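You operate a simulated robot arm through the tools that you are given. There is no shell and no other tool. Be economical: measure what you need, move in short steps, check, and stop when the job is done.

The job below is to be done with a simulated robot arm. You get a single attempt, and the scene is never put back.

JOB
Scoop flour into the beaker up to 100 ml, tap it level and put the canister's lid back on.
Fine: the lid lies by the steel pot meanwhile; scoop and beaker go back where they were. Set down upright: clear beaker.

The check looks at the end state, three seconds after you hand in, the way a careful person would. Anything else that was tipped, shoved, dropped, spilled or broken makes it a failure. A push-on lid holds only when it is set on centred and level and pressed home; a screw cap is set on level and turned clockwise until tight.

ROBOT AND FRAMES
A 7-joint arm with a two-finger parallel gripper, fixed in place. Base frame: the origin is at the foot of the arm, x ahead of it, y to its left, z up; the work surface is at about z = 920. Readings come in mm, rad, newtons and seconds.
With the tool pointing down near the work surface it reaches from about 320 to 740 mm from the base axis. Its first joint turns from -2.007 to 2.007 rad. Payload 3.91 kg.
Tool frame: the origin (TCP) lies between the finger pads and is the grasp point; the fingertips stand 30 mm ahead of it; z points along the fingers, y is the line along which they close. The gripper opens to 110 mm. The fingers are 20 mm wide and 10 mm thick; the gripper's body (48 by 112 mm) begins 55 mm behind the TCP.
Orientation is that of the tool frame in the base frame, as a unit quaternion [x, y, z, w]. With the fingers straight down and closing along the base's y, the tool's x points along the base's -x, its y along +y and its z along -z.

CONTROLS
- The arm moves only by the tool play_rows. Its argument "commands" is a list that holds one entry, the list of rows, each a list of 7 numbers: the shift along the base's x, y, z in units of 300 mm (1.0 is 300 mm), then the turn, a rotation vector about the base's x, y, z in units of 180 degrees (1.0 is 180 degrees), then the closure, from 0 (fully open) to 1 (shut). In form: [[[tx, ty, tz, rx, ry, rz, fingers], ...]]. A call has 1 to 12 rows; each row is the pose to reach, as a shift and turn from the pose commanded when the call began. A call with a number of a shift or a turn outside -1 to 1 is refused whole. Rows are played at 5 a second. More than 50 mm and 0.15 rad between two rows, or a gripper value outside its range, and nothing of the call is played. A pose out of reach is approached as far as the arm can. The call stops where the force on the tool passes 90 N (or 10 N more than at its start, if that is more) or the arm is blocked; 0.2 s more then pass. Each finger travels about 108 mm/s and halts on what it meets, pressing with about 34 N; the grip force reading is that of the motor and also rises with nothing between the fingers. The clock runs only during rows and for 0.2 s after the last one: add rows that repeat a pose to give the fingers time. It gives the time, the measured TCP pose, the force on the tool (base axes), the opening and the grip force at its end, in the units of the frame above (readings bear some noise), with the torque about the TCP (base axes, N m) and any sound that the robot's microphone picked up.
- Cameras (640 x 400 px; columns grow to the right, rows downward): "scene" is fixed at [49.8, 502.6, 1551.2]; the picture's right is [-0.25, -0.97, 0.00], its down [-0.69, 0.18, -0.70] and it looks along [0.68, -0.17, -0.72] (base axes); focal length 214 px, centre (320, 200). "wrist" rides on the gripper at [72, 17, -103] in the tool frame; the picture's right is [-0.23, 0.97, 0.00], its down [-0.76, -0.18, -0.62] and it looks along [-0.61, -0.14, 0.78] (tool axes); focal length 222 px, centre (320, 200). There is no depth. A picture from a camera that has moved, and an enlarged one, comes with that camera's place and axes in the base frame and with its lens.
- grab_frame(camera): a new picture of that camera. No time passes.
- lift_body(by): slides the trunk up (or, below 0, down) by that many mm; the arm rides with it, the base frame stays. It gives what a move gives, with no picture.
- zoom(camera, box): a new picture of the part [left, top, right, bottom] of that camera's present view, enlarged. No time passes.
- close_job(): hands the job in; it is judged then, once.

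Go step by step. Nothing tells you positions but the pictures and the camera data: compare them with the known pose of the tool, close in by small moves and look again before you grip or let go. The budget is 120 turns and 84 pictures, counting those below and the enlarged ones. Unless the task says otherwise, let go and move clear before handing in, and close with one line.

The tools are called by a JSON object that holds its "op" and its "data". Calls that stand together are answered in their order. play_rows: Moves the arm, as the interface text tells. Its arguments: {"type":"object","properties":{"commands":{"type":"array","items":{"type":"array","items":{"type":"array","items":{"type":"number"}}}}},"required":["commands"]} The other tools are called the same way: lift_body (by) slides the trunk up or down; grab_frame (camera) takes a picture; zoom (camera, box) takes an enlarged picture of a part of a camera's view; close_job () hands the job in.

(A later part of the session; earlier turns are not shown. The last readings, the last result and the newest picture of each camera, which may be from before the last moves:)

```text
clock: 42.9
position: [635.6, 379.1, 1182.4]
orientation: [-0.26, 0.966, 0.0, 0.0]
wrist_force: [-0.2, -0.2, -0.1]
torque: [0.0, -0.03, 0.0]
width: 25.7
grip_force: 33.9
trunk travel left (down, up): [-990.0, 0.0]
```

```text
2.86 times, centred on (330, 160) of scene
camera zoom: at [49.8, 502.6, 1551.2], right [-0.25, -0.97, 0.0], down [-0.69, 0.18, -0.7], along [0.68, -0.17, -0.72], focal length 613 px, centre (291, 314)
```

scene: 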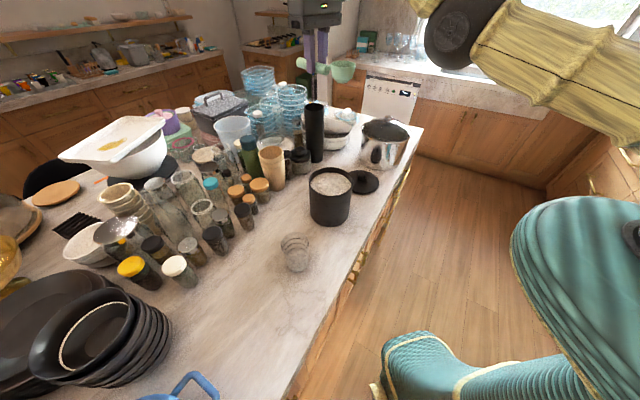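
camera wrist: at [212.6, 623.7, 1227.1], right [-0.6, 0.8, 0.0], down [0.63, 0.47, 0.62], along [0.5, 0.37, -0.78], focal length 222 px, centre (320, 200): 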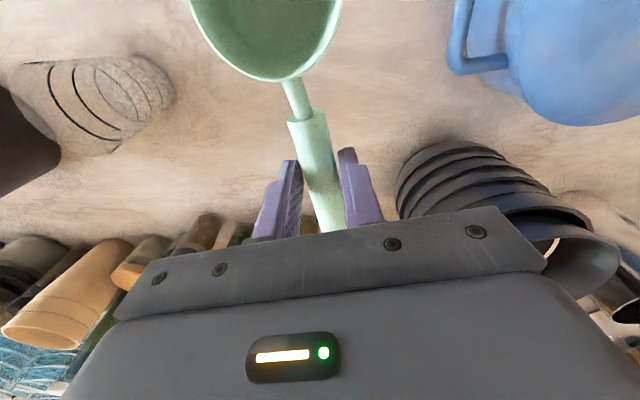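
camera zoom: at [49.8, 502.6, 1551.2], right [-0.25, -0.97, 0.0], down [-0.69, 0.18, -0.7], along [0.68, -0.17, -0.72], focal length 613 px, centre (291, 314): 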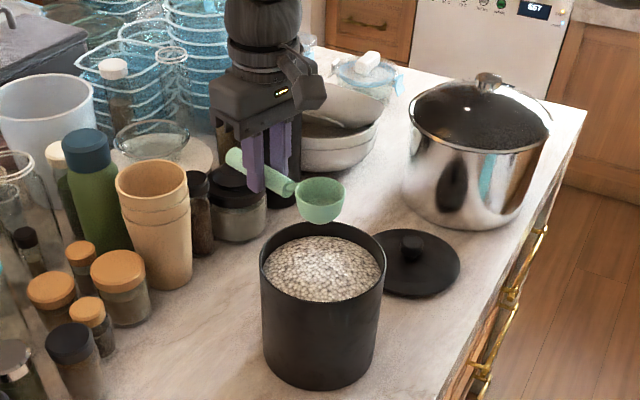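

The last pitch step was too large and the call was refused, so I'll resend it with smaller steps.

{"op": "play_rows", "data": {"commands": [[[-0.03, -0.025, 0.03, 0, 0, 0, 1], [-0.06, -0.05, 0.06, 0.02, -0.0346, 0, 1], [-0.092, -0.073, 0.09, 0.04, -0.0693, 0, 1], [-0.092, -0.073, 0.09, 0.06, -0.1039, 0, 1], [-0.092, -0.073, 0.09, 0.08, -0.1386, 0, 1], [-0.092, -0.073, 0.09, 0.1, -0.1732, 0, 1], [-0.092, -0.073, 0.09, 0.12, -0.2078, 0, 1], [-0.092, -0.073, 0.09, 0.139, -0.2406, 0, 1], [-0.092, -0.073, 0.09, 0.139, -0.2406, 0, 1]]]}}

{"op": "zoom", "data": {"camera": "scene", "box": [270, 90, 390, 230]}}

```text
clock: 44.9
position: [609.4, 357.1, 1208.8]
orientation: [-0.235, 0.875, 0.109, 0.409]
wrist_force: [-0.5, 0.4, -1.2]
torque: [0.02, -0.04, 0.02]
width: 25.6
grip_force: 33.6
trunk travel left (down, up): [-990.0, 0.0]
```

```text
2.86 times, centred on (330, 160) of scene
camera zoom: at [49.8, 502.6, 1551.2], right [-0.25, -0.97, 0.0], down [-0.69, 0.18, -0.7], along [0.68, -0.17, -0.72], focal length 613 px, centre (291, 314)
```

zoom: 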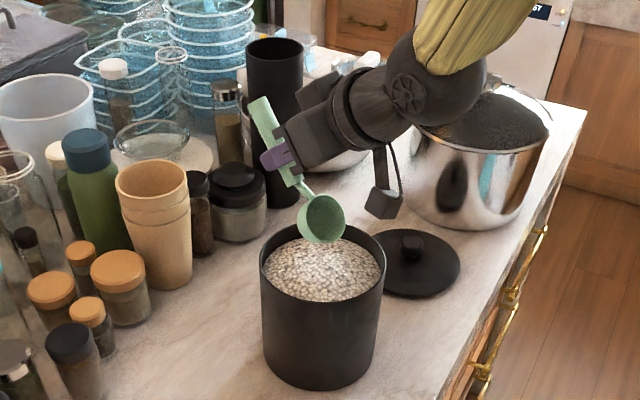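

The scoop is poised over the canister's centre and my geometry checks out to within a few mm. I'll lower it into the flour slowly.

{"op": "play_rows", "data": {"commands": [[[0, 0, -0.08, 0, 0, 0, 1], [0, 0, -0.16, 0, 0, 0, 1], [0, 0, -0.2, 0, 0, 0, 1], [0, 0, -0.23, 0, 0, 0, 1], [0, 0, -0.26, 0, 0, 0, 1], [0, 0, -0.285, 0, 0, 0, 1], [0, 0, -0.3, 0, 0, 0, 1]]]}}

{"op": "zoom", "data": {"camera": "scene", "box": [285, 130, 375, 230]}}

```text
clock: 46.5
position: [609.0, 356.4, 1118.7]
orientation: [-0.235, 0.875, 0.109, 0.409]
wrist_force: [-0.1, -0.8, -0.6]
torque: [0.04, -0.02, -0.01]
width: 25.5
grip_force: 33.8
trunk travel left (down, up): [-990.0, 0.0]
```

```text
4.00 times, centred on (330, 180) of scene
camera zoom: at [49.8, 502.6, 1551.2], right [-0.25, -0.97, 0.0], down [-0.69, 0.18, -0.7], along [0.68, -0.17, -0.72], focal length 858 px, centre (280, 280)
```

zoom: 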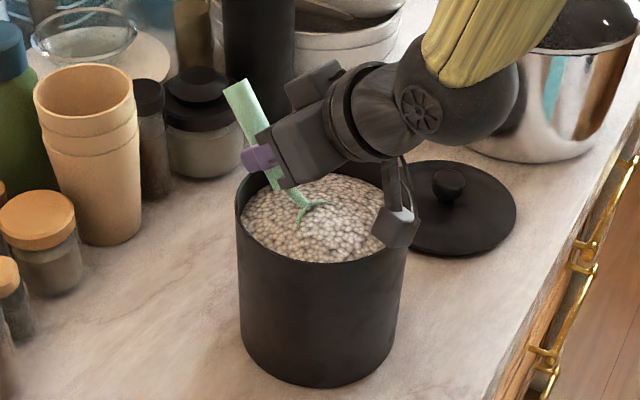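

The bowl is buried and resistance is low. I'll push forward slightly, then level the scoop while lifting it over the canister.

{"op": "play_rows", "data": {"commands": [[[-0.029, -0.0167, 0, 0, 0, 0, 1], [-0.058, -0.033, 0, 0, 0, 0, 1], [-0.045, -0.026, 0.02, -0.018, 0.0312, 0, 1], [-0.03, -0.0175, 0.04, -0.036, 0.0624, 0, 1], [-0.012, -0.007, 0.06, -0.054, 0.0935, 0, 1], [0.006, 0.0035, 0.08, -0.072, 0.1247, 0, 1], [0.022, 0.013, 0.11, -0.09, 0.1559, 0, 1], [0.038, 0.022, 0.15, -0.108, 0.187, 0, 1], [0.054, 0.031, 0.19, -0.125, 0.2165, 0, 1], [0.069, 0.04, 0.23, -0.139, 0.2406, 0, 1], [0.069, 0.04, 0.26, -0.139, 0.2406, 0, 1], [0.069, 0.04, 0.26, -0.139, 0.2406, 0, 1]]]}}

{"op": "zoom", "data": {"camera": "scene", "box": [285, 110, 375, 230]}}

```text
clock: 49.1
position: [629.4, 369.4, 1195.9]
orientation: [-0.259, 0.966, 0.0, 0.0]
wrist_force: [0.4, 0.5, 0.0]
torque: [0.01, -0.03, -0.02]
width: 25.8
grip_force: 33.7
trunk travel left (down, up): [-990.0, 0.0]
```

```text
3.33 times, centred on (330, 170) of scene
camera zoom: at [49.8, 502.6, 1551.2], right [-0.25, -0.97, 0.0], down [-0.69, 0.18, -0.7], along [0.68, -0.17, -0.72], focal length 715 px, centre (287, 300)
```

zoom: 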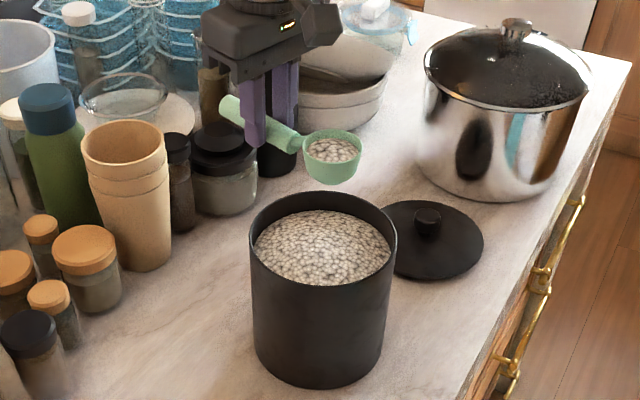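

The scoop is full to just under its rim. I'll carry it level to the beaker (≈(384,490)), turning the yaw by −68° so I can pour with the tool pointing outward.

{"op": "play_rows", "data": {"commands": [[[-0.02, 0.0, 0.02, 0, 0, -0.025, 1], [-0.07, 0.015, 0.02, 0, 0, -0.06, 1], [-0.13, 0.045, 0.02, 0, 0, -0.1, 1], [-0.2, 0.075, 0.02, 0, 0, -0.14, 1], [-0.27, 0.11, 0.02, 0, 0, -0.18, 1], [-0.34, 0.145, 0.02, 0, 0, -0.22, 1], [-0.41, 0.18, 0.02, 0, 0, -0.26, 1], [-0.48, 0.215, 0.02, 0, 0, -0.3, 1], [-0.54, 0.24, 0.01, 0, 0, -0.34, 1], [-0.575, 0.258, 0.0, 0, 0, -0.365, 1], [-0.587, 0.263, 0.0, 0, 0, -0.378, 1], [-0.587, 0.263, 0.0, 0, 0, -0.378, 1]]]}}

{"op": "grab_frame", "data": {"camera": "scene"}}

```text
clock: 51.7
position: [452.7, 448.6, 1195.8]
orientation: [0.325, 0.946, 0.0, 0.0]
wrist_force: [-0.6, -0.6, -0.4]
torque: [-0.01, 0.01, 0.01]
width: 25.3
grip_force: 33.9
trunk travel left (down, up): [-990.0, 0.0]
```

```text
43 pictures are left
```

scene: 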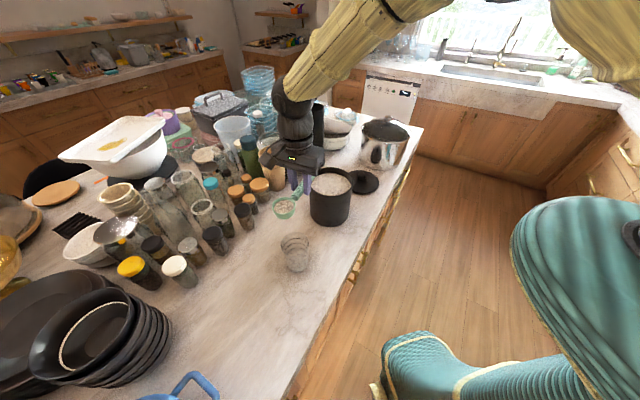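

The bowl is above the beaker as planned. I'll descend to pouring height.

{"op": "play_rows", "data": {"commands": [[[0, 0, -0.09, 0, 0, 0, 1], [0, 0, -0.18, 0, 0, 0, 1], [0, 0, -0.26, 0, 0, 0, 1], [0, 0, -0.32, 0, 0, 0, 1], [0, 0, -0.35, 0, 0, 0, 1], [0, 0, -0.35, 0, 0, 0, 1]]]}}

{"op": "zoom", "data": {"camera": "scene", "box": [250, 180, 350, 280]}}

```text
clock: 53.1
position: [453.3, 448.7, 1091.2]
orientation: [0.324, 0.946, 0.0, 0.0]
wrist_force: [0.4, 0.3, -0.8]
torque: [0.01, 0.0, 0.01]
width: 25.3
grip_force: 34.5
trunk travel left (down, up): [-990.0, 0.0]
```

```text
4.00 times, centred on (300, 230) of scene
camera zoom: at [49.8, 502.6, 1551.2], right [-0.25, -0.97, 0.0], down [-0.69, 0.18, -0.7], along [0.68, -0.17, -0.72], focal length 858 px, centre (400, 80)
```

zoom: 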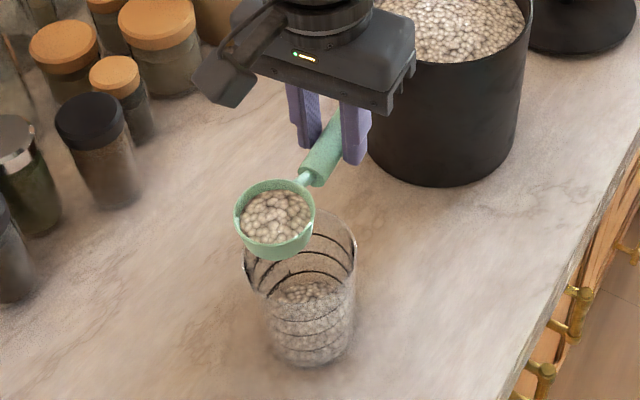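

The position looks right. I'll roll the scoop about its handle axis to start pouring, up to about 55°, and look.

{"op": "play_rows", "data": {"commands": [[[0, 0, 0, 0.03, -0.0236, 0, 1], [0, 0, 0, 0.06, -0.0472, 0, 1], [0, 0, 0, 0.09, -0.0708, 0, 1], [0, 0, 0, 0.12, -0.0944, 0, 1], [0, 0, 0, 0.15, -0.118, 0, 1], [0, 0, 0, 0.18, -0.1416, 0, 1], [0, 0, 0, 0.21, -0.1652, 0, 1], [0, 0, 0, 0.24, -0.1888, 0, 1], [0, 0, 0, 0.24, -0.1888, 0, 1]]]}}

{"op": "zoom", "data": {"camera": "scene", "box": [250, 180, 350, 280]}}

```text
clock: 55.1
position: [452.8, 447.2, 1092.0]
orientation: [0.287, 0.839, 0.436, 0.152]
wrist_force: [0.3, -0.2, 0.1]
torque: [-0.02, -0.01, 0.02]
width: 25.6
grip_force: 33.5
trunk travel left (down, up): [-990.0, 0.0]
```

```text
4.00 times, centred on (300, 230) of scene
camera zoom: at [49.8, 502.6, 1551.2], right [-0.25, -0.97, 0.0], down [-0.69, 0.18, -0.7], along [0.68, -0.17, -0.72], focal length 858 px, centre (400, 80)
```

zoom: 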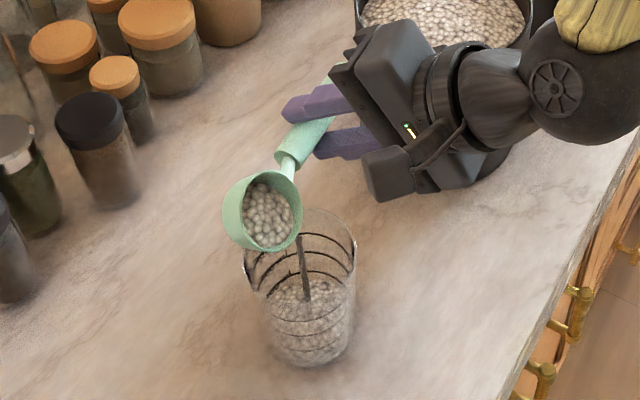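

A thin stream is falling into the beaker. I'll continue rolling to about 80° and hold.

{"op": "play_rows", "data": {"commands": [[[0, 0, 0, 0, 0, 0, 1], [0, 0, 0, 0.02, -0.0157, 0, 1], [0, 0, 0, 0.04, -0.0315, 0, 1], [0, 0, 0, 0.06, -0.0472, 0, 1], [0, 0, 0, 0.08, -0.063, 0, 1], [0, 0, 0, 0.1, -0.0787, 0, 1], [0, 0, 0, 0.1, -0.0787, 0, 1], [0, 0, 0, 0.1, -0.0787, 0, 1]]]}}

{"op": "zoom", "data": {"camera": "scene", "box": [260, 200, 340, 280]}}

```text
clock: 56.9
position: [452.9, 447.7, 1092.3]
orientation: [0.254, 0.735, 0.594, 0.207]
wrist_force: [-0.1, 0.0, -0.6]
torque: [-0.01, -0.01, 0.02]
width: 25.7
grip_force: 33.7
trunk travel left (down, up): [-990.0, 0.0]
```

```text
5.00 times, centred on (300, 240) of scene
camera zoom: at [49.8, 502.6, 1551.2], right [-0.25, -0.97, 0.0], down [-0.69, 0.18, -0.7], along [0.68, -0.17, -0.72], focal length 1072 px, centre (420, 0)
```

zoom: 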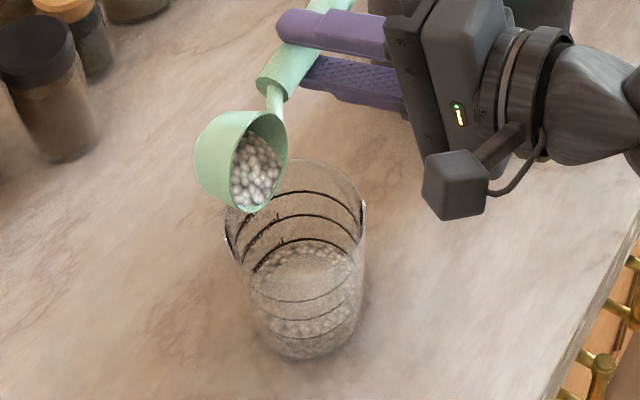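

The flour now looks close to the 100 ml ring, so before going on I'll look closely.

{"op": "zoom", "data": {"camera": "scene", "box": [280, 225, 316, 275]}}

{"op": "grab_frame", "data": {"camera": "wrist"}}

```text
8.00 times, centred on (298, 250) of scene
camera zoom: at [49.8, 502.6, 1551.2], right [-0.25, -0.97, 0.0], down [-0.69, 0.18, -0.7], along [0.68, -0.17, -0.72], focal length 1716 px, centre (496, -200)
```

zoom: 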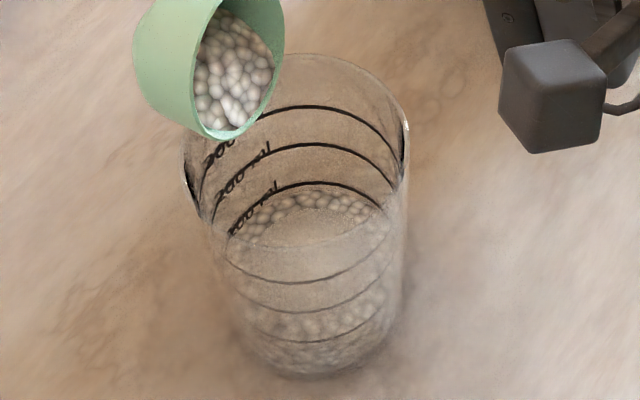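

```text
38 pictures are left
camera wrist: at [336.1, 417.2, 1129.1], right [0.3, 0.02, 0.95], down [0.2, -0.98, -0.04], along [0.93, 0.2, -0.3], focal length 222 px, centre (320, 200)
```

wrist: 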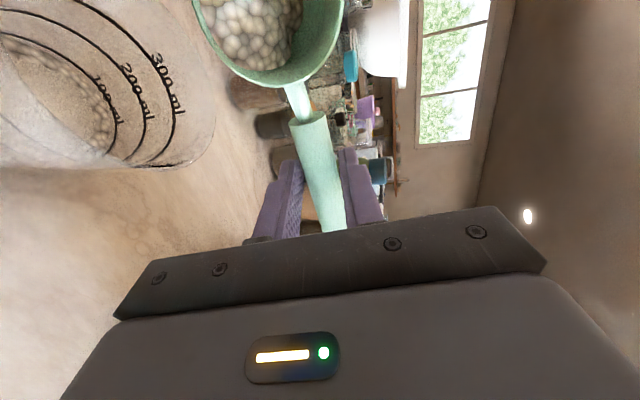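

{"op": "zoom", "data": {"camera": "wrist", "box": [0, 0, 220, 180]}}

```text
2.22 times, centred on (110, 90) of wrist
camera zoom: at [336.1, 417.2, 1129.1], right [0.3, 0.02, 0.95], down [0.2, -0.98, -0.04], along [0.93, 0.2, -0.3], focal length 494 px, centre (787, 444)
```

zoom: 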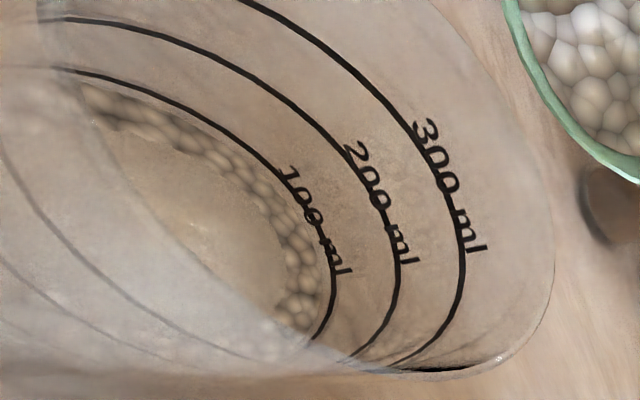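

About 75 ml by the far-wall ring. I'll centre the lip a bit more over the beaker (−14 mm in y) and pour a little more.

{"op": "play_rows", "data": {"commands": [[[0.003, -0.02, 0, 0, 0, 0, 1], [0.006, -0.045, 0, 0, 0, 0, 1], [0.006, -0.045, 0, 0.02, -0.0157, 0, 1], [0.006, -0.045, 0, 0.04, -0.0315, 0, 1], [0.006, -0.045, 0, 0.055, -0.0433, 0, 1], [0.006, -0.045, 0, 0.055, -0.0433, 0, 1], [0.006, -0.045, 0, 0.055, -0.0433, 0, 1]]]}}

{"op": "zoom", "data": {"camera": "scene", "box": [276, 225, 320, 275]}}

{"op": "zoom", "data": {"camera": "wrist", "box": [0, 0, 320, 200]}}

```text
clock: 58.5
position: [455.2, 433.8, 1091.4]
orientation: [0.23, 0.666, 0.67, 0.234]
wrist_force: [-0.8, -1.0, -0.8]
torque: [-0.02, 0.0, 0.05]
width: 25.5
grip_force: 33.9
trunk travel left (down, up): [-990.0, 0.0]
```

```text
8.00 times, centred on (298, 250) of scene
camera zoom: at [49.8, 502.6, 1551.2], right [-0.25, -0.97, 0.0], down [-0.69, 0.18, -0.7], along [0.68, -0.17, -0.72], focal length 1716 px, centre (496, -200)
```

zoom: 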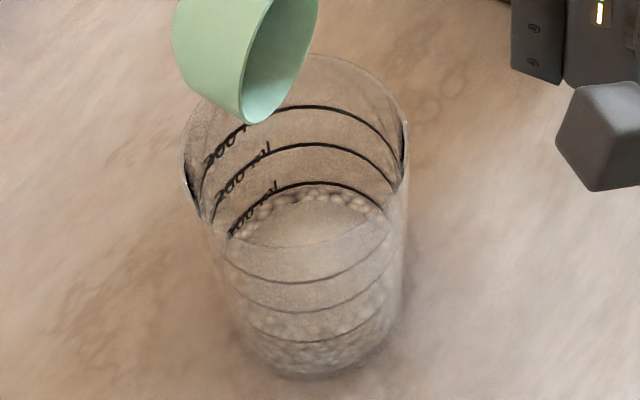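

```text
2.00 times, centred on (160, 100) of wrist
camera zoom: at [334.2, 398.8, 1106.7], right [0.17, -0.14, 0.97], down [0.21, -0.96, -0.18], along [0.96, 0.24, -0.13], focal length 444 px, centre (640, 400)
```

zoom: 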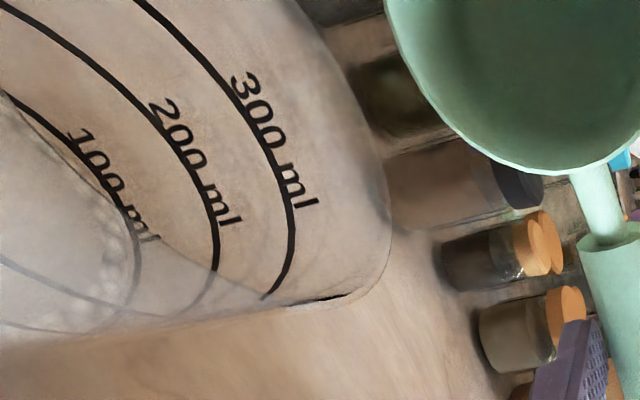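

The scoop is now empty and the flour stands in the beaker just about at the 100 ml ring, perhaps heaped. I'll roll back upright, rising, and look from above.

{"op": "play_rows", "data": {"commands": [[[0, 0, 0.02, -0.035, 0.0275, 0, 1], [0, 0, 0.05, -0.07, 0.0551, 0, 1], [0, 0, 0.09, -0.105, 0.0827, 0, 1], [0, 0, 0.13, -0.14, 0.1102, 0, 1], [0, 0, 0.17, -0.175, 0.1378, 0, 1], [0, 0, 0.21, -0.21, 0.1653, 0, 1], [0, 0, 0.25, -0.245, 0.1929, 0, 1], [0, 0, 0.29, -0.28, 0.2204, 0, 1], [0, 0, 0.32, -0.315, 0.248, 0, 1], [0, 0, 0.35, -0.35, 0.2755, 0, 1], [0, 0, 0.35, -0.385, 0.303, 0, 1], [0, 0, 0.35, -0.395, 0.311, 0, 1]]]}}

{"op": "zoom", "data": {"camera": "scene", "box": [276, 225, 320, 275]}}

{"op": "grab_frame", "data": {"camera": "wrist"}}

```text
clock: 61.1
position: [455.2, 433.9, 1196.1]
orientation: [0.326, 0.946, -0.001, -0.001]
wrist_force: [-0.4, 0.1, -0.9]
torque: [0.03, -0.01, 0.0]
width: 25.5
grip_force: 34.0
trunk travel left (down, up): [-990.0, 0.0]
```

```text
8.00 times, centred on (298, 250) of scene
camera zoom: at [49.8, 502.6, 1551.2], right [-0.25, -0.97, 0.0], down [-0.69, 0.18, -0.7], along [0.68, -0.17, -0.72], focal length 1716 px, centre (496, -200)
```

zoom: 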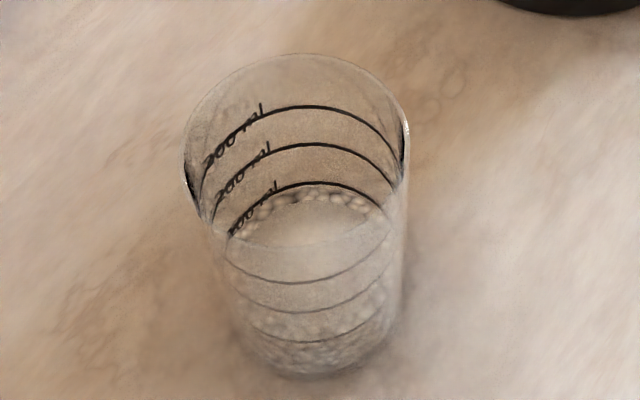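

```text
33 pictures are left
camera wrist: at [407.9, 493.0, 1300.0], right [0.78, 0.63, 0.0], down [0.49, -0.61, 0.62], along [0.39, -0.49, -0.78], focal length 222 px, centre (320, 200)
```

wrist: 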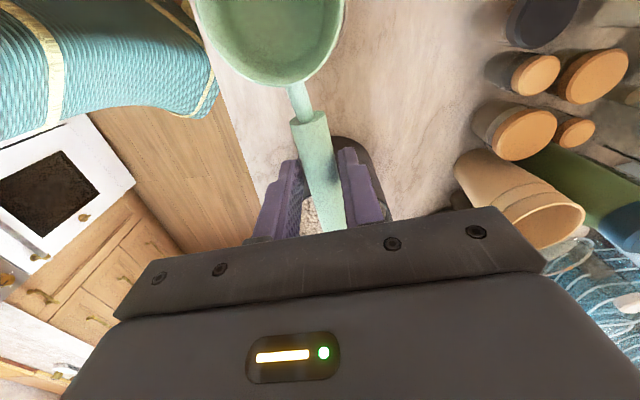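

To judge the heap from above, I'll shift the hand inward so the wrist camera sees into the beaker.

{"op": "play_rows", "data": {"commands": [[[-0.13, -0.01, 0, 0, 0, 0, 1], [-0.27, -0.02, 0, 0, 0, 0, 1], [-0.4, -0.025, 0, 0, 0, 0, 1], [-0.4, -0.025, 0, 0, 0, 0, 1]]]}}

{"op": "grab_frame", "data": {"camera": "wrist"}}

```text
clock: 62.1
position: [335.9, 428.7, 1196.8]
orientation: [0.325, 0.946, 0.001, 0.001]
wrist_force: [0.0, 0.2, -0.3]
torque: [0.0, 0.0, 0.03]
width: 25.4
grip_force: 34.2
trunk travel left (down, up): [-990.0, 0.0]
```

```text
32 pictures are left
camera wrist: at [290.3, 486.4, 1298.6], right [0.78, 0.63, 0.0], down [0.49, -0.61, 0.62], along [0.39, -0.49, -0.78], focal length 222 px, centre (320, 200)
```

wrist: 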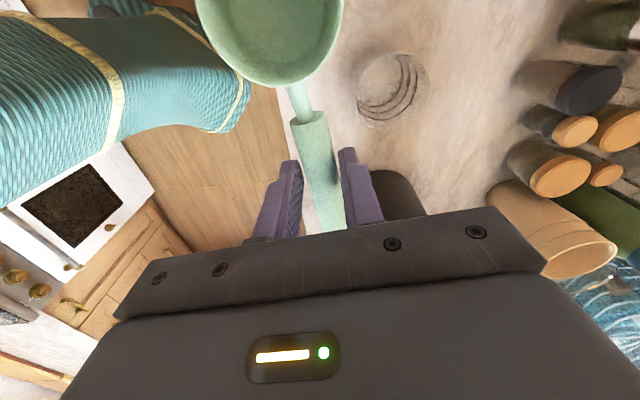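

{"op": "zoom", "data": {"camera": "wrist", "box": [345, 45, 440, 135]}}

```text
4.44 times, centred on (392, 90) of wrist
camera zoom: at [290.3, 486.4, 1298.6], right [0.78, 0.63, 0.0], down [0.49, -0.61, 0.62], along [0.39, -0.49, -0.78], focal length 987 px, centre (-2, 689)
```

zoom: 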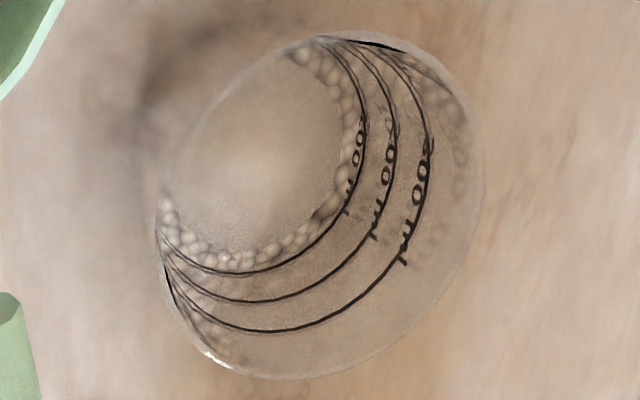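

The flour at the wall is about 84 ml with a small smooth mound in the middle, so roughly 10–15 ml is still missing. I'll go back for a shallow, partial scoop.

{"op": "play_rows", "data": {"commands": [[[0.06, 0.0, 0.02, 0, 0, 0.03, 1], [0.14, 0.0, 0.04, 0, 0, 0.065, 1], [0.23, -0.01, 0.04, 0, 0, 0.1, 1], [0.32, -0.03, 0.04, 0, 0, 0.135, 1], [0.41, -0.06, 0.04, 0, 0, 0.17, 1], [0.5, -0.09, 0.04, 0, 0, 0.205, 1], [0.59, -0.12, 0.04, 0, 0, 0.24, 1], [0.68, -0.15, 0.04, 0, 0, 0.275, 1], [0.77, -0.18, 0.04, 0, 0, 0.31, 1], [0.84, -0.21, 0.04, 0, 0, 0.34, 1], [0.91, -0.24, 0.04, 0, 0, 0.365, 1], [0.91, -0.24, 0.04, 0, 0, 0.378, 1]]]}}

{"op": "play_rows", "data": {"commands": [[[0, 0, 0, 0.02, -0.0346, 0, 1], [0, 0, 0, 0.04, -0.0693, 0, 1], [0, 0, 0, 0.06, -0.1039, 0, 1], [0, 0, 0, 0.08, -0.1386, 0, 1], [0, 0, 0, 0.1, -0.1732, 0, 1], [0, 0, 0, 0.12, -0.2078, 0, 1], [0, 0, 0, 0.139, -0.2406, 0, 1], [0, 0, 0, 0.139, -0.2406, 0, 1]]]}}

{"op": "zoom", "data": {"camera": "scene", "box": [270, 100, 390, 230]}}

```text
clock: 64.7
position: [609.0, 354.6, 1209.1]
orientation: [-0.259, 0.966, -0.001, 0.0]
wrist_force: [-0.6, 0.0, -0.4]
torque: [0.02, -0.02, -0.02]
width: 25.3
grip_force: 33.4
trunk travel left (down, up): [-990.0, 0.0]
```

```text
clock: 66.5
position: [607.8, 355.1, 1209.3]
orientation: [-0.235, 0.875, 0.109, 0.409]
wrist_force: [0.4, 0.2, 0.2]
torque: [0.01, 0.01, -0.03]
width: 25.6
grip_force: 34.2
trunk travel left (down, up): [-990.0, 0.0]
```

```text
3.08 times, centred on (330, 165) of scene
camera zoom: at [49.8, 502.6, 1551.2], right [-0.25, -0.97, 0.0], down [-0.69, 0.18, -0.7], along [0.68, -0.17, -0.72], focal length 660 px, centre (289, 308)
```

zoom: 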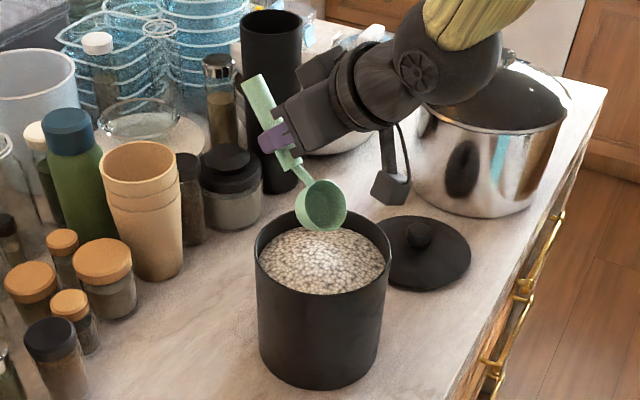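

The pose is the same as before. I'll take a shallower dip this time and level out.

{"op": "play_rows", "data": {"commands": [[[0, 0, -0.1, 0, 0, 0, 1], [0, 0, -0.19, 0, 0, 0, 1], [0, 0, -0.23, 0, 0, 0, 1], [0, 0, -0.25, 0, 0, 0, 1], [-0.035, -0.02, -0.25, 0, 0, 0, 1], [-0.07, -0.04, -0.25, 0, 0, 0, 1], [-0.05, -0.028, -0.24, -0.0231, 0.0401, 0, 1], [-0.026, -0.015, -0.22, -0.0463, 0.0802, 0, 1], [0, 0, -0.19, -0.0694, 0.1203, 0, 1], [0.023, 0.013, -0.15, -0.0926, 0.1604, 0, 1], [0.046, 0.027, -0.1, -0.1157, 0.2005, 0, 1], [0.069, 0.04, -0.05, -0.139, 0.2406, 0, 1]]]}}

{"op": "zoom", "data": {"camera": "scene", "box": [300, 110, 370, 180]}}

```text
clock: 69.1
position: [629.7, 367.9, 1192.4]
orientation: [-0.259, 0.966, 0.0, 0.0]
wrist_force: [0.4, -0.8, -0.2]
torque: [0.04, 0.01, 0.01]
width: 25.4
grip_force: 33.7
trunk travel left (down, up): [-990.0, 0.0]
```

```text
5.71 times, centred on (335, 145) of scene
camera zoom: at [49.8, 502.6, 1551.2], right [-0.25, -0.97, 0.0], down [-0.69, 0.18, -0.7], along [0.68, -0.17, -0.72], focal length 1226 px, centre (234, 514)
```

zoom: 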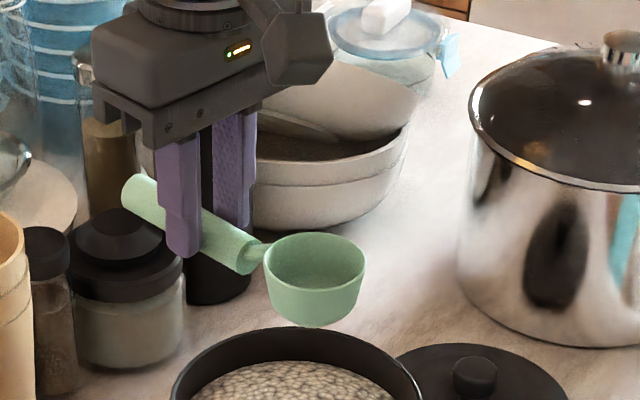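

The scoop came up empty, so it was too shallow. I'll pitch again and dip about 9 mm deeper.

{"op": "play_rows", "data": {"commands": [[[-0.02, -0.01, 0.05, 0.02, -0.0346, 0, 1], [-0.04, -0.02, 0.05, 0.04, -0.0693, 0, 1], [-0.06, -0.03, 0.05, 0.06, -0.1039, 0, 1], [-0.073, -0.043, 0.05, 0.08, -0.1386, 0, 1], [-0.073, -0.043, 0.05, 0.1, -0.1732, 0, 1], [-0.073, -0.043, 0.05, 0.12, -0.2078, 0, 1], [-0.073, -0.043, 0.05, 0.139, -0.2406, 0, 1]]]}}

{"op": "play_rows", "data": {"commands": [[[0, 0, -0.1, 0, 0, 0, 1], [0, 0, -0.2, 0, 0, 0, 1], [0, 0, -0.25, 0, 0, 0, 1], [0, 0, -0.277, 0, 0, 0, 1], [-0.035, -0.02, -0.277, 0, 0, 0, 1], [-0.07, -0.04, -0.277, 0, 0, 0, 1], [-0.05, -0.028, -0.26, -0.0231, 0.0401, 0, 1], [-0.026, -0.015, -0.23, -0.0463, 0.0802, 0, 1], [0, 0, -0.19, -0.0694, 0.1203, 0, 1], [0.023, 0.013, -0.15, -0.0926, 0.1604, 0, 1], [0.046, 0.027, -0.1, -0.1157, 0.2005, 0, 1], [0.069, 0.04, -0.05, -0.139, 0.2406, 0, 1]]]}}

{"op": "zoom", "data": {"camera": "scene", "box": [300, 130, 370, 200]}}

```text
clock: 70.7
position: [606.1, 354.1, 1208.8]
orientation: [-0.235, 0.875, 0.109, 0.41]
wrist_force: [1.1, 0.6, -0.2]
torque: [-0.01, 0.01, 0.0]
width: 25.7
grip_force: 33.7
trunk travel left (down, up): [-990.0, 0.0]
```

```text
clock: 73.3
position: [628.4, 366.5, 1193.3]
orientation: [-0.258, 0.966, 0.001, -0.001]
wrist_force: [0.5, -0.2, 0.0]
torque: [0.0, -0.01, -0.02]
width: 25.7
grip_force: 34.0
trunk travel left (down, up): [-990.0, 0.0]
```

```text
5.71 times, centred on (335, 165) of scene
camera zoom: at [49.8, 502.6, 1551.2], right [-0.25, -0.97, 0.0], down [-0.69, 0.18, -0.7], along [0.68, -0.17, -0.72], focal length 1226 px, centre (234, 400)
```

zoom: 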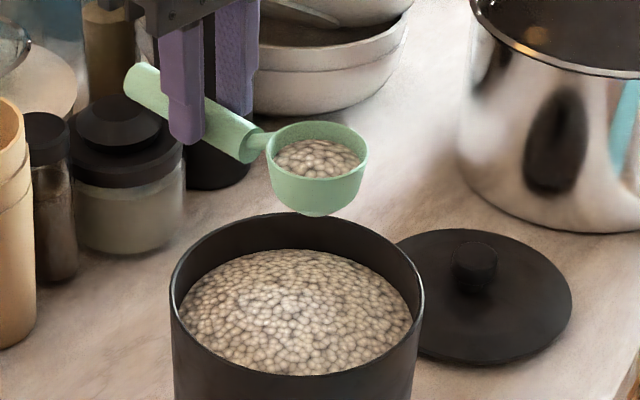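

This one is nearly full. I'll take it to the beaker and pour only part of it, in small steps.

{"op": "play_rows", "data": {"commands": [[[-0.02, 0.0, 0.02, 0, 0, -0.025, 1], [-0.07, 0.015, 0.02, 0, 0, -0.06, 1], [-0.13, 0.045, 0.02, 0, 0, -0.1, 1], [-0.19, 0.075, 0.02, 0, 0, -0.14, 1], [-0.25, 0.105, 0.02, 0, 0, -0.18, 1], [-0.32, 0.135, 0.02, 0, 0, -0.22, 1], [-0.39, 0.17, 0.02, 0, 0, -0.26, 1], [-0.45, 0.205, 0.02, 0, 0, -0.3, 1], [-0.51, 0.23, 0.01, 0, 0, -0.34, 1], [-0.545, 0.245, 0.0, 0, 0, -0.365, 1], [-0.558, 0.252, 0.0, 0, 0, -0.378, 1], [-0.558, 0.252, 0.0, 0, 0, -0.378, 1]]]}}

{"op": "play_rows", "data": {"commands": [[[0, 0, -0.09, 0, 0, 0, 1], [0, 0, -0.18, 0, 0, 0, 1], [0, 0, -0.26, 0, 0, 0, 1], [0, 0, -0.31, 0, 0, 0, 1], [0, 0, -0.34, 0, 0, 0, 1], [0, 0, -0.34, 0.03, -0.0236, 0, 1], [0, 0, -0.34, 0.06, -0.0472, 0, 1], [0, 0, -0.34, 0.09, -0.0708, 0, 1], [0, 0, -0.34, 0.12, -0.0944, 0, 1], [0, 0, -0.34, 0.15, -0.118, 0, 1], [0, 0, -0.34, 0.15, -0.118, 0, 1]]]}}

{"op": "zoom", "data": {"camera": "scene", "box": [270, 215, 326, 275]}}

```text
clock: 75.9
position: [460.1, 442.3, 1193.1]
orientation: [0.325, 0.946, 0.0, 0.0]
wrist_force: [-0.3, -0.3, -1.5]
torque: [-0.04, 0.0, 0.02]
width: 25.5
grip_force: 34.5
trunk travel left (down, up): [-990.0, 0.0]
```

```text
clock: 78.3
position: [460.1, 442.0, 1090.8]
orientation: [0.311, 0.903, 0.279, 0.099]
wrist_force: [0.5, 0.4, -0.7]
torque: [-0.07, -0.01, -0.01]
width: 25.5
grip_force: 34.2
trunk travel left (down, up): [-990.0, 0.0]
```

```text
6.67 times, centred on (298, 245) of scene
camera zoom: at [49.8, 502.6, 1551.2], right [-0.25, -0.97, 0.0], down [-0.69, 0.18, -0.7], along [0.68, -0.17, -0.72], focal length 1430 px, centre (467, -100)
```

zoom: 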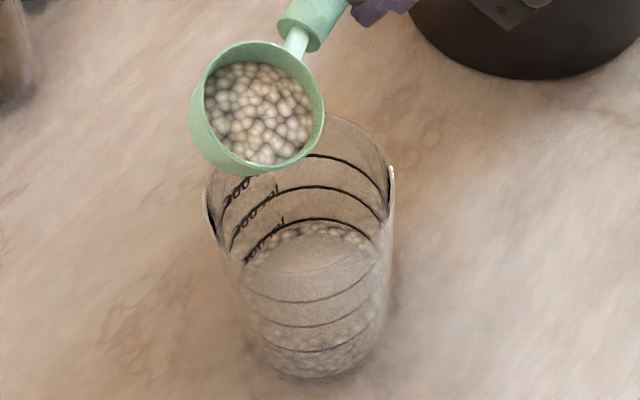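

There's no flow yet at 35°. I'll go on to about 47° and hold briefly.

{"op": "play_rows", "data": {"commands": [[[0, 0, 0, 0.02, -0.0157, 0, 1], [0, 0, 0, 0.04, -0.0315, 0, 1], [0, 0, 0, 0.053, -0.0417, 0, 1], [0, 0, 0, 0.053, -0.0417, 0, 1]]]}}

{"op": "zoom", "data": {"camera": "scene", "box": [276, 215, 320, 275]}}

```text
clock: 79.3
position: [460.4, 442.2, 1091.5]
orientation: [0.298, 0.869, 0.372, 0.131]
wrist_force: [0.2, 0.4, -0.9]
torque: [-0.03, -0.03, 0.01]
width: 25.5
grip_force: 33.5
trunk travel left (down, up): [-990.0, 0.0]
```

```text
6.67 times, centred on (298, 245) of scene
camera zoom: at [49.8, 502.6, 1551.2], right [-0.25, -0.97, 0.0], down [-0.69, 0.18, -0.7], along [0.68, -0.17, -0.72], focal length 1430 px, centre (467, -100)
```

zoom: 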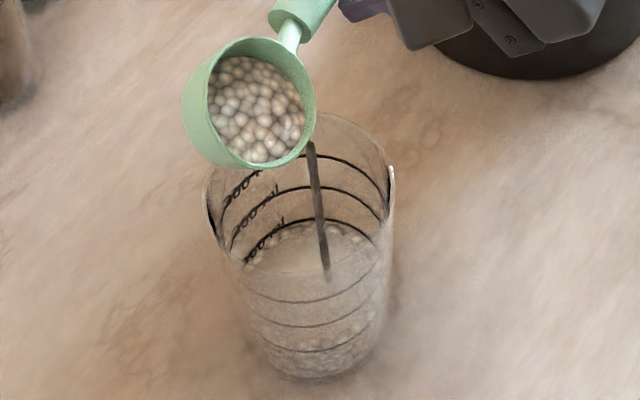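

Flow has started. I'll hold for 0.6 s, then look.

{"op": "play_rows", "data": {"commands": [[[0, 0, 0, 0.005, -0.004, 0, 1], [0, 0, 0, 0.005, -0.004, 0, 1]]]}}

{"op": "zoom", "data": {"camera": "scene", "box": [276, 215, 320, 275]}}

```text
clock: 79.9
position: [460.0, 439.8, 1090.8]
orientation: [0.296, 0.866, 0.381, 0.133]
wrist_force: [-0.6, 0.7, -0.8]
torque: [0.0, -0.01, 0.01]
width: 25.5
grip_force: 34.7
trunk travel left (down, up): [-990.0, 0.0]
```

```text
6.67 times, centred on (298, 245) of scene
camera zoom: at [49.8, 502.6, 1551.2], right [-0.25, -0.97, 0.0], down [-0.69, 0.18, -0.7], along [0.68, -0.17, -0.72], focal length 1430 px, centre (467, -100)
```

zoom: 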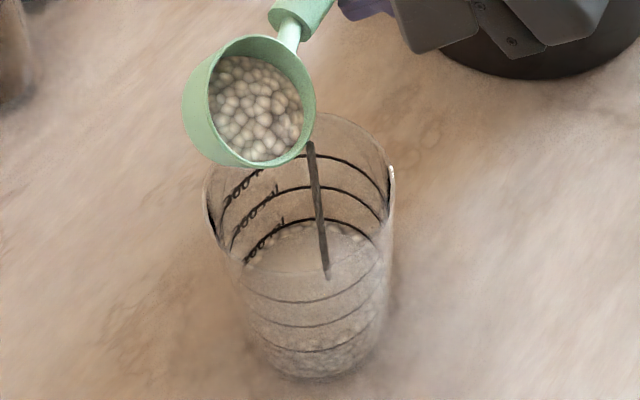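

Flour at the wall is getting very near the ring, so I'll roll back to stop the flow and check.

{"op": "play_rows", "data": {"commands": [[[0, 0, 0, -0.035, 0.0275, 0, 1], [0, 0, 0, -0.07, 0.0551, 0, 1], [0, 0, 0, -0.105, 0.0827, 0, 1], [0, 0, 0, -0.14, 0.1102, 0, 1], [0, 0, 0, -0.175, 0.1378, 0, 1], [0, 0, 0.05, -0.208, 0.1637, 0, 1], [0, 0, 0.15, -0.208, 0.1637, 0, 1], [0, 0, 0.25, -0.208, 0.1637, 0, 1], [0, 0, 0.35, -0.208, 0.1637, 0, 1]]]}}

{"op": "zoom", "data": {"camera": "scene", "box": [280, 225, 316, 275]}}

{"op": "zoom", "data": {"camera": "scene", "box": [250, 170, 320, 240]}}

```text
clock: 81.9
position: [460.9, 440.8, 1197.1]
orientation: [0.325, 0.946, 0.0, 0.0]
wrist_force: [-0.6, -0.5, -0.7]
torque: [0.02, 0.0, 0.01]
width: 25.5
grip_force: 33.7
trunk travel left (down, up): [-990.0, 0.0]
```

```text
8.00 times, centred on (298, 250) of scene
camera zoom: at [49.8, 502.6, 1551.2], right [-0.25, -0.97, 0.0], down [-0.69, 0.18, -0.7], along [0.68, -0.17, -0.72], focal length 1716 px, centre (496, -200)
```

zoom: 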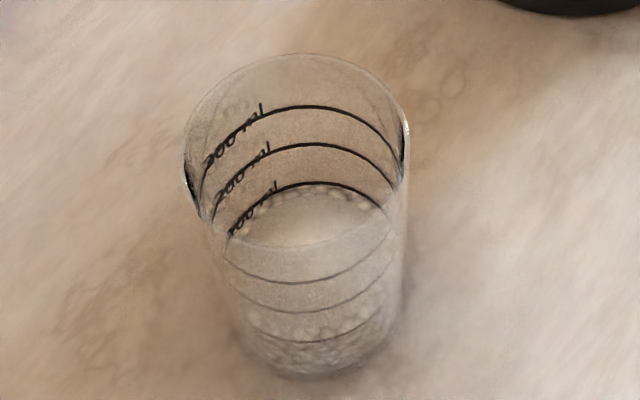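

```text
5.71 times, centred on (285, 205) of scene
camera zoom: at [49.8, 502.6, 1551.2], right [-0.25, -0.97, 0.0], down [-0.69, 0.18, -0.7], along [0.68, -0.17, -0.72], focal length 1226 px, centre (520, 171)
```

zoom: 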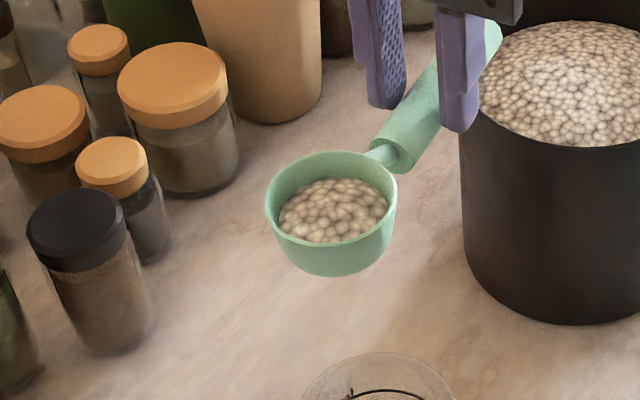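

The wall level is now within a few ml of the ring, plus a slight mound, so I estimate 96–100 ml. The remaining flour goes back into the canister, so I'll carry the scoop there.

{"op": "play_rows", "data": {"commands": [[[0.02, 0.0, 0.03, 0, 0, 0.025, 1], [0.06, -0.02, 0.06, 0, 0, 0.06, 1], [0.11, -0.045, 0.09, 0, 0, 0.1, 1], [0.16, -0.07, 0.1, 0, 0, 0.14, 1], [0.22, -0.1, 0.1, 0, 0, 0.18, 1], [0.28, -0.13, 0.1, 0, 0, 0.22, 1], [0.34, -0.16, 0.1, 0, 0, 0.26, 1], [0.4, -0.19, 0.1, 0, 0, 0.3, 1], [0.46, -0.22, 0.1, 0, 0, 0.34, 1], [0.51, -0.245, 0.1, 0, 0, 0.365, 1], [0.533, -0.257, 0.1, 0, 0, 0.378, 1], [0.533, -0.257, 0.1, 0, 0, 0.378, 1]]]}}

{"op": "play_rows", "data": {"commands": [[[0, 0, 0, 0.023, -0.0398, 0, 1], [0, 0, 0, 0.046, -0.0797, 0, 1], [0, 0, 0, 0.069, -0.1195, 0, 1], [-0.01, -0.006, 0, 0.092, -0.1593, 0, 1], [-0.035, -0.02, 0, 0.115, -0.1992, 0, 1], [-0.06, -0.035, 0, 0.138, -0.239, 0, 1], [-0.09, -0.05, 0, 0.161, -0.2789, 0, 1], [-0.115, -0.066, 0, 0.184, -0.3187, 0, 1], [-0.135, -0.078, 0, 0.207, -0.3585, 0, 1], [-0.135, -0.078, 0, 0.23, -0.3984, 0, 1], [-0.135, -0.078, 0, 0.24, -0.4157, 0, 1]]]}}

{"op": "zoom", "data": {"camera": "scene", "box": [270, 100, 390, 230]}}

```text
clock: 84.5
position: [620.0, 364.8, 1226.1]
orientation: [-0.26, 0.966, -0.001, 0.001]
wrist_force: [0.0, -0.6, -0.6]
torque: [0.01, -0.02, -0.01]
width: 25.4
grip_force: 33.6
trunk travel left (down, up): [-990.0, 0.0]
```

```text
clock: 86.9
position: [578.9, 340.2, 1227.0]
orientation: [-0.189, 0.703, 0.176, 0.662]
wrist_force: [-0.8, 0.0, 0.4]
torque: [-0.02, -0.01, 0.02]
width: 25.6
grip_force: 33.9
trunk travel left (down, up): [-990.0, 0.0]
```

```text
3.08 times, centred on (330, 165) of scene
camera zoom: at [49.8, 502.6, 1551.2], right [-0.25, -0.97, 0.0], down [-0.69, 0.18, -0.7], along [0.68, -0.17, -0.72], focal length 660 px, centre (289, 308)
```

zoom: 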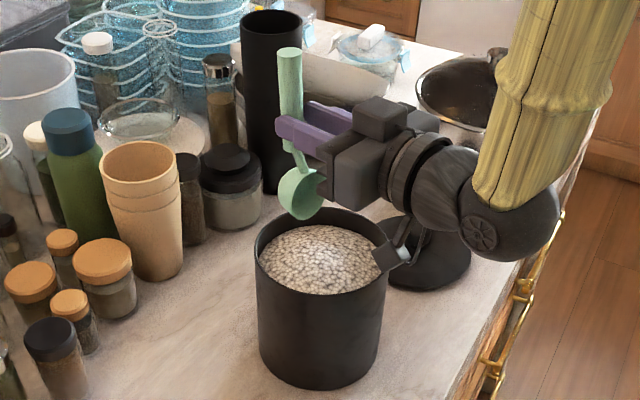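

The scoop is almost fully inverted over the canister. I'll tip a touch further to empty it and then level it again.

{"op": "play_rows", "data": {"commands": [[[0, 0, 0, 0.02, -0.0346, 0, 1], [0, 0, 0, 0.04, -0.0693, 0, 1], [0, 0, 0, 0.04, -0.0693, 0, 1], [0, 0, 0, 0.04, -0.0693, 0, 1], [0, 0, 0, 0.02, -0.0346, 0, 1], [0, 0, 0, 0, 0, 0, 1], [0, 0, 0.03, -0.022, 0.0381, 0, 1], [0, 0, 0.06, -0.044, 0.0762, 0, 1]]]}}

{"op": "play_rows", "data": {"commands": [[[0.01, 0.006, 0, -0.023, 0.0398, 0, 1], [0.03, 0.018, 0, -0.046, 0.0797, 0, 1], [0.05, 0.03, 0, -0.069, 0.1195, 0, 1], [0.08, 0.046, 0, -0.092, 0.1593, 0, 1], [0.11, 0.06, 0, -0.115, 0.1992, 0, 1], [0.135, 0.078, 0, -0.138, 0.239, 0, 1], [0.135, 0.078, 0, -0.161, 0.2789, 0, 1], [0.135, 0.078, 0, -0.184, 0.3187, 0, 1], [0.135, 0.078, 0, -0.196, 0.3395, 0, 1], [0.135, 0.078, 0, -0.196, 0.3395, 0, 1]]]}}

{"op": "zoom", "data": {"camera": "scene", "box": [270, 100, 390, 230]}}

```text
clock: 88.7
position: [578.7, 339.9, 1244.5]
orientation: [-0.212, 0.79, 0.148, 0.556]
wrist_force: [0.1, -0.3, -1.6]
torque: [0.01, 0.01, 0.02]
width: 25.5
grip_force: 34.1
trunk travel left (down, up): [-990.0, 0.0]
```

```text
clock: 90.9
position: [620.2, 364.0, 1242.7]
orientation: [-0.26, 0.966, 0.0, 0.0]
wrist_force: [0.2, 0.3, -0.9]
torque: [0.0, 0.01, 0.01]
width: 25.4
grip_force: 33.9
trunk travel left (down, up): [-990.0, 0.0]
```

```text
3.08 times, centred on (330, 165) of scene
camera zoom: at [49.8, 502.6, 1551.2], right [-0.25, -0.97, 0.0], down [-0.69, 0.18, -0.7], along [0.68, -0.17, -0.72], focal length 660 px, centre (289, 308)
```

zoom: 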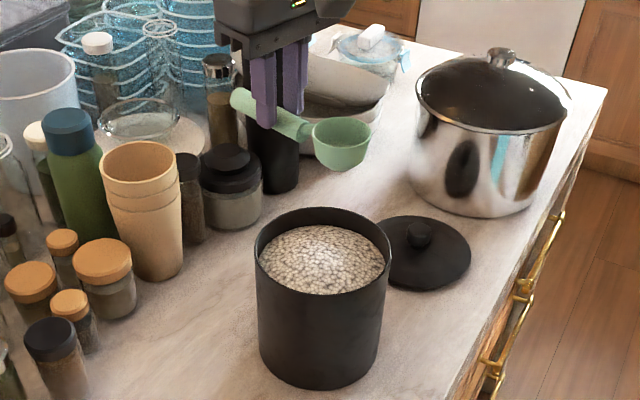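

The scoop is empty and nothing has been spilled. Now I'll travel back toward the scoop's home, staying inside reach.

{"op": "play_rows", "data": {"commands": [[[-0.08, 0.04, -0.01, 0, 0, 0.005, 1], [-0.18, 0.11, -0.02, 0, 0, 0.015, 1], [-0.28, 0.19, -0.03, 0, 0, 0.025, 1], [-0.38, 0.27, -0.05, 0, 0, 0.035, 1], [-0.48, 0.36, -0.07, 0, 0, 0.05, 1], [-0.58, 0.45, -0.09, 0, 0, 0.065, 1], [-0.68, 0.54, -0.11, 0, 0, 0.08, 1], [-0.77, 0.63, -0.13, 0, 0, 0.095, 1], [-0.85, 0.7, -0.15, 0, 0, 0.105, 1], [-0.9, 0.74, -0.157, 0, 0, 0.111, 1], [-0.9, 0.74, -0.157, 0, 0, 0.111, 1]]]}}

{"op": "play_rows", "data": {"commands": [[[-0.09, 0.085, 0, 0, 0, 0, 1], [-0.18, 0.17, 0, 0, 0, 0, 1], [-0.25, 0.235, 0, 0, 0, 0, 1], [-0.25, 0.235, 0, 0, 0, 0, 1]]]}}

```text
clock: 93.3
position: [348.4, 587.1, 1197.5]
orientation: [-0.423, 0.906, 0.0, -0.001]
wrist_force: [0.5, 0.2, -0.9]
torque: [0.03, -0.03, -0.01]
width: 25.5
grip_force: 33.9
trunk travel left (down, up): [-990.0, 0.0]
```

```text
clock: 94.3
position: [275.5, 656.5, 1197.7]
orientation: [-0.423, 0.906, 0.0, 0.0]
wrist_force: [0.2, -0.2, 0.0]
torque: [0.0, 0.0, 0.02]
width: 25.7
grip_force: 34.0
trunk travel left (down, up): [-990.0, 0.0]
```

{"op": "play_rows", "data": {"commands": [[[-0.013, 0.014, 0, 0, 0, 0, 1], [-0.013, 0.014, 0, 0, 0, 0, 1]]]}}

{"op": "lift_body", "data": {"by": -235}}

{"op": "grab_frame", "data": {"camera": "wrist"}}

```text
clock: 94.9
position: [270.6, 661.3, 1197.1]
orientation: [-0.423, 0.906, 0.0, 0.0]
wrist_force: [-0.4, -0.5, -0.4]
torque: [-0.03, -0.02, 0.02]
width: 25.3
grip_force: 33.6
trunk travel left (down, up): [-990.0, 0.0]
```

```text
clock: 97.3
position: [269.6, 661.6, 963.9]
orientation: [-0.423, 0.906, 0.001, 0.001]
wrist_force: [0.3, 1.7, 8.3]
torque: [0.18, -0.11, -0.04]
width: 25.3
grip_force: 34.4
trunk travel left (down, up): [-755.0, 235.0]
```

```text
20 pictures are left
camera wrist: at [211.9, 617.2, 1067.0], right [-0.6, 0.8, 0.0], down [0.62, 0.47, 0.63], along [0.5, 0.38, -0.78], focal length 222 px, centre (320, 200)
```

wrist: 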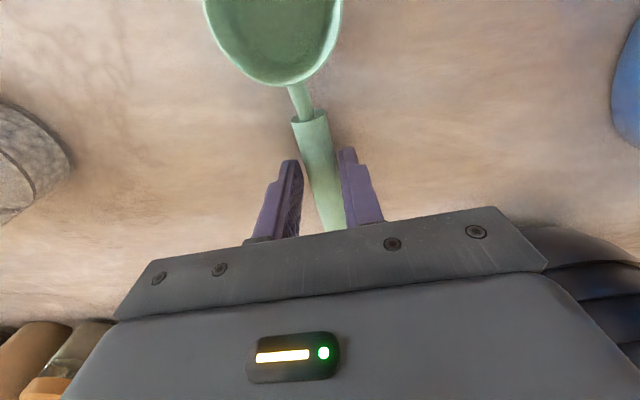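

Contact came early, at z=964, and the torque suggests the handle end touches first, so the scoop has tilted a few degrees in the grip. I'll pitch it about 5° bowl-down and settle.

{"op": "play_rows", "data": {"commands": [[[0, 0, 0.003, 0.0107, -0.0089, 0, 1], [0, 0, 0.003, 0.0214, -0.0178, 0, 1], [0, 0, -0.004, 0.0214, -0.0178, 0, 1], [0, 0, -0.01, 0.0214, -0.0178, 0, 1]]]}}

{"op": "zoom", "data": {"camera": "scene", "box": [190, 260, 290, 360]}}

```text
clock: 98.3
position: [270.5, 660.2, 964.0]
orientation: [-0.422, 0.905, 0.02, 0.042]
wrist_force: [-2.4, -3.9, 24.2]
torque: [-0.61, 0.52, -0.02]
width: 25.5
grip_force: 34.1
trunk travel left (down, up): [-755.0, 235.0]
```

```text
4.00 times, centred on (240, 310) of scene
camera zoom: at [49.8, 502.6, 1551.2], right [-0.25, -0.97, 0.0], down [-0.69, 0.18, -0.7], along [0.68, -0.17, -0.72], focal length 858 px, centre (640, -240)
```

zoom: 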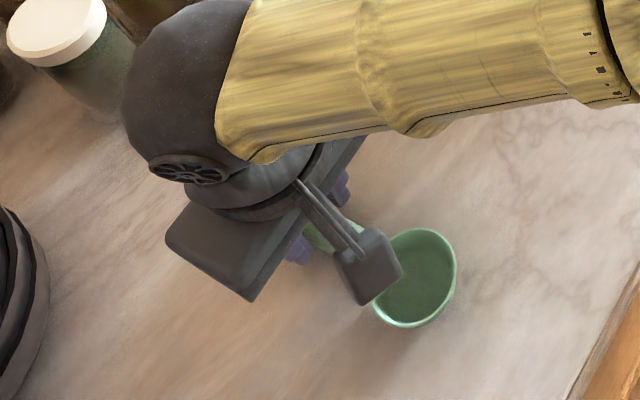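

It is now evenly down, with contact on the bowl side too. I'll ease off, open and rise with the trunk.

{"op": "play_rows", "data": {"commands": [[[0, 0, 0.009, -0.006, 0.005, 0, 1], [0, 0, 0.009, -0.006, 0.005, 0, 0.7], [0, 0, 0.009, -0.006, 0.005, 0, 0.55], [0, 0, 0.009, -0.006, 0.005, 0, 0.4], [0, 0, 0.009, -0.006, 0.005, 0, 0.4]]]}}

{"op": "lift_body", "data": {"by": 150}}

{"op": "grab_frame", "data": {"camera": "wrist"}}

```text
clock: 99.5
position: [271.7, 661.4, 962.9]
orientation: [-0.423, 0.906, 0.014, 0.028]
wrist_force: [-0.5, 0.6, -0.3]
torque: [-0.04, -0.01, -0.01]
width: 65.9
grip_force: 0.0
trunk travel left (down, up): [-755.0, 235.0]
```

```text
clock: 101.3
position: [271.3, 661.6, 1112.0]
orientation: [-0.423, 0.906, 0.013, 0.029]
wrist_force: [-0.2, 0.3, 0.9]
torque: [0.03, -0.01, -0.02]
width: 65.7
grip_force: 0.1
trunk travel left (down, up): [-905.0, 85.0]
```

```text
18 pictures are left
camera wrist: at [207.9, 612.4, 1210.1], right [-0.6, 0.8, 0.01], down [0.6, 0.44, 0.67], along [0.53, 0.41, -0.74], focal length 222 px, centre (320, 200)
```

wrist: 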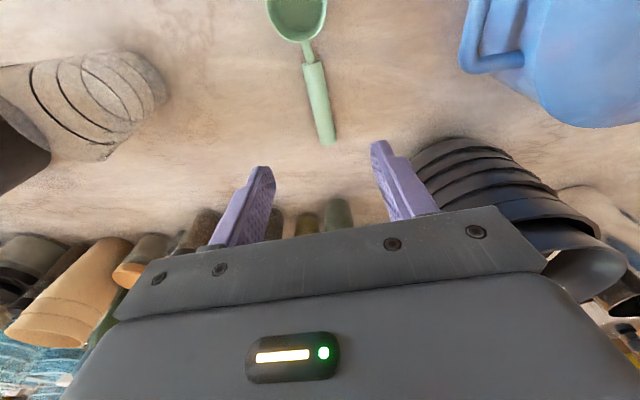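

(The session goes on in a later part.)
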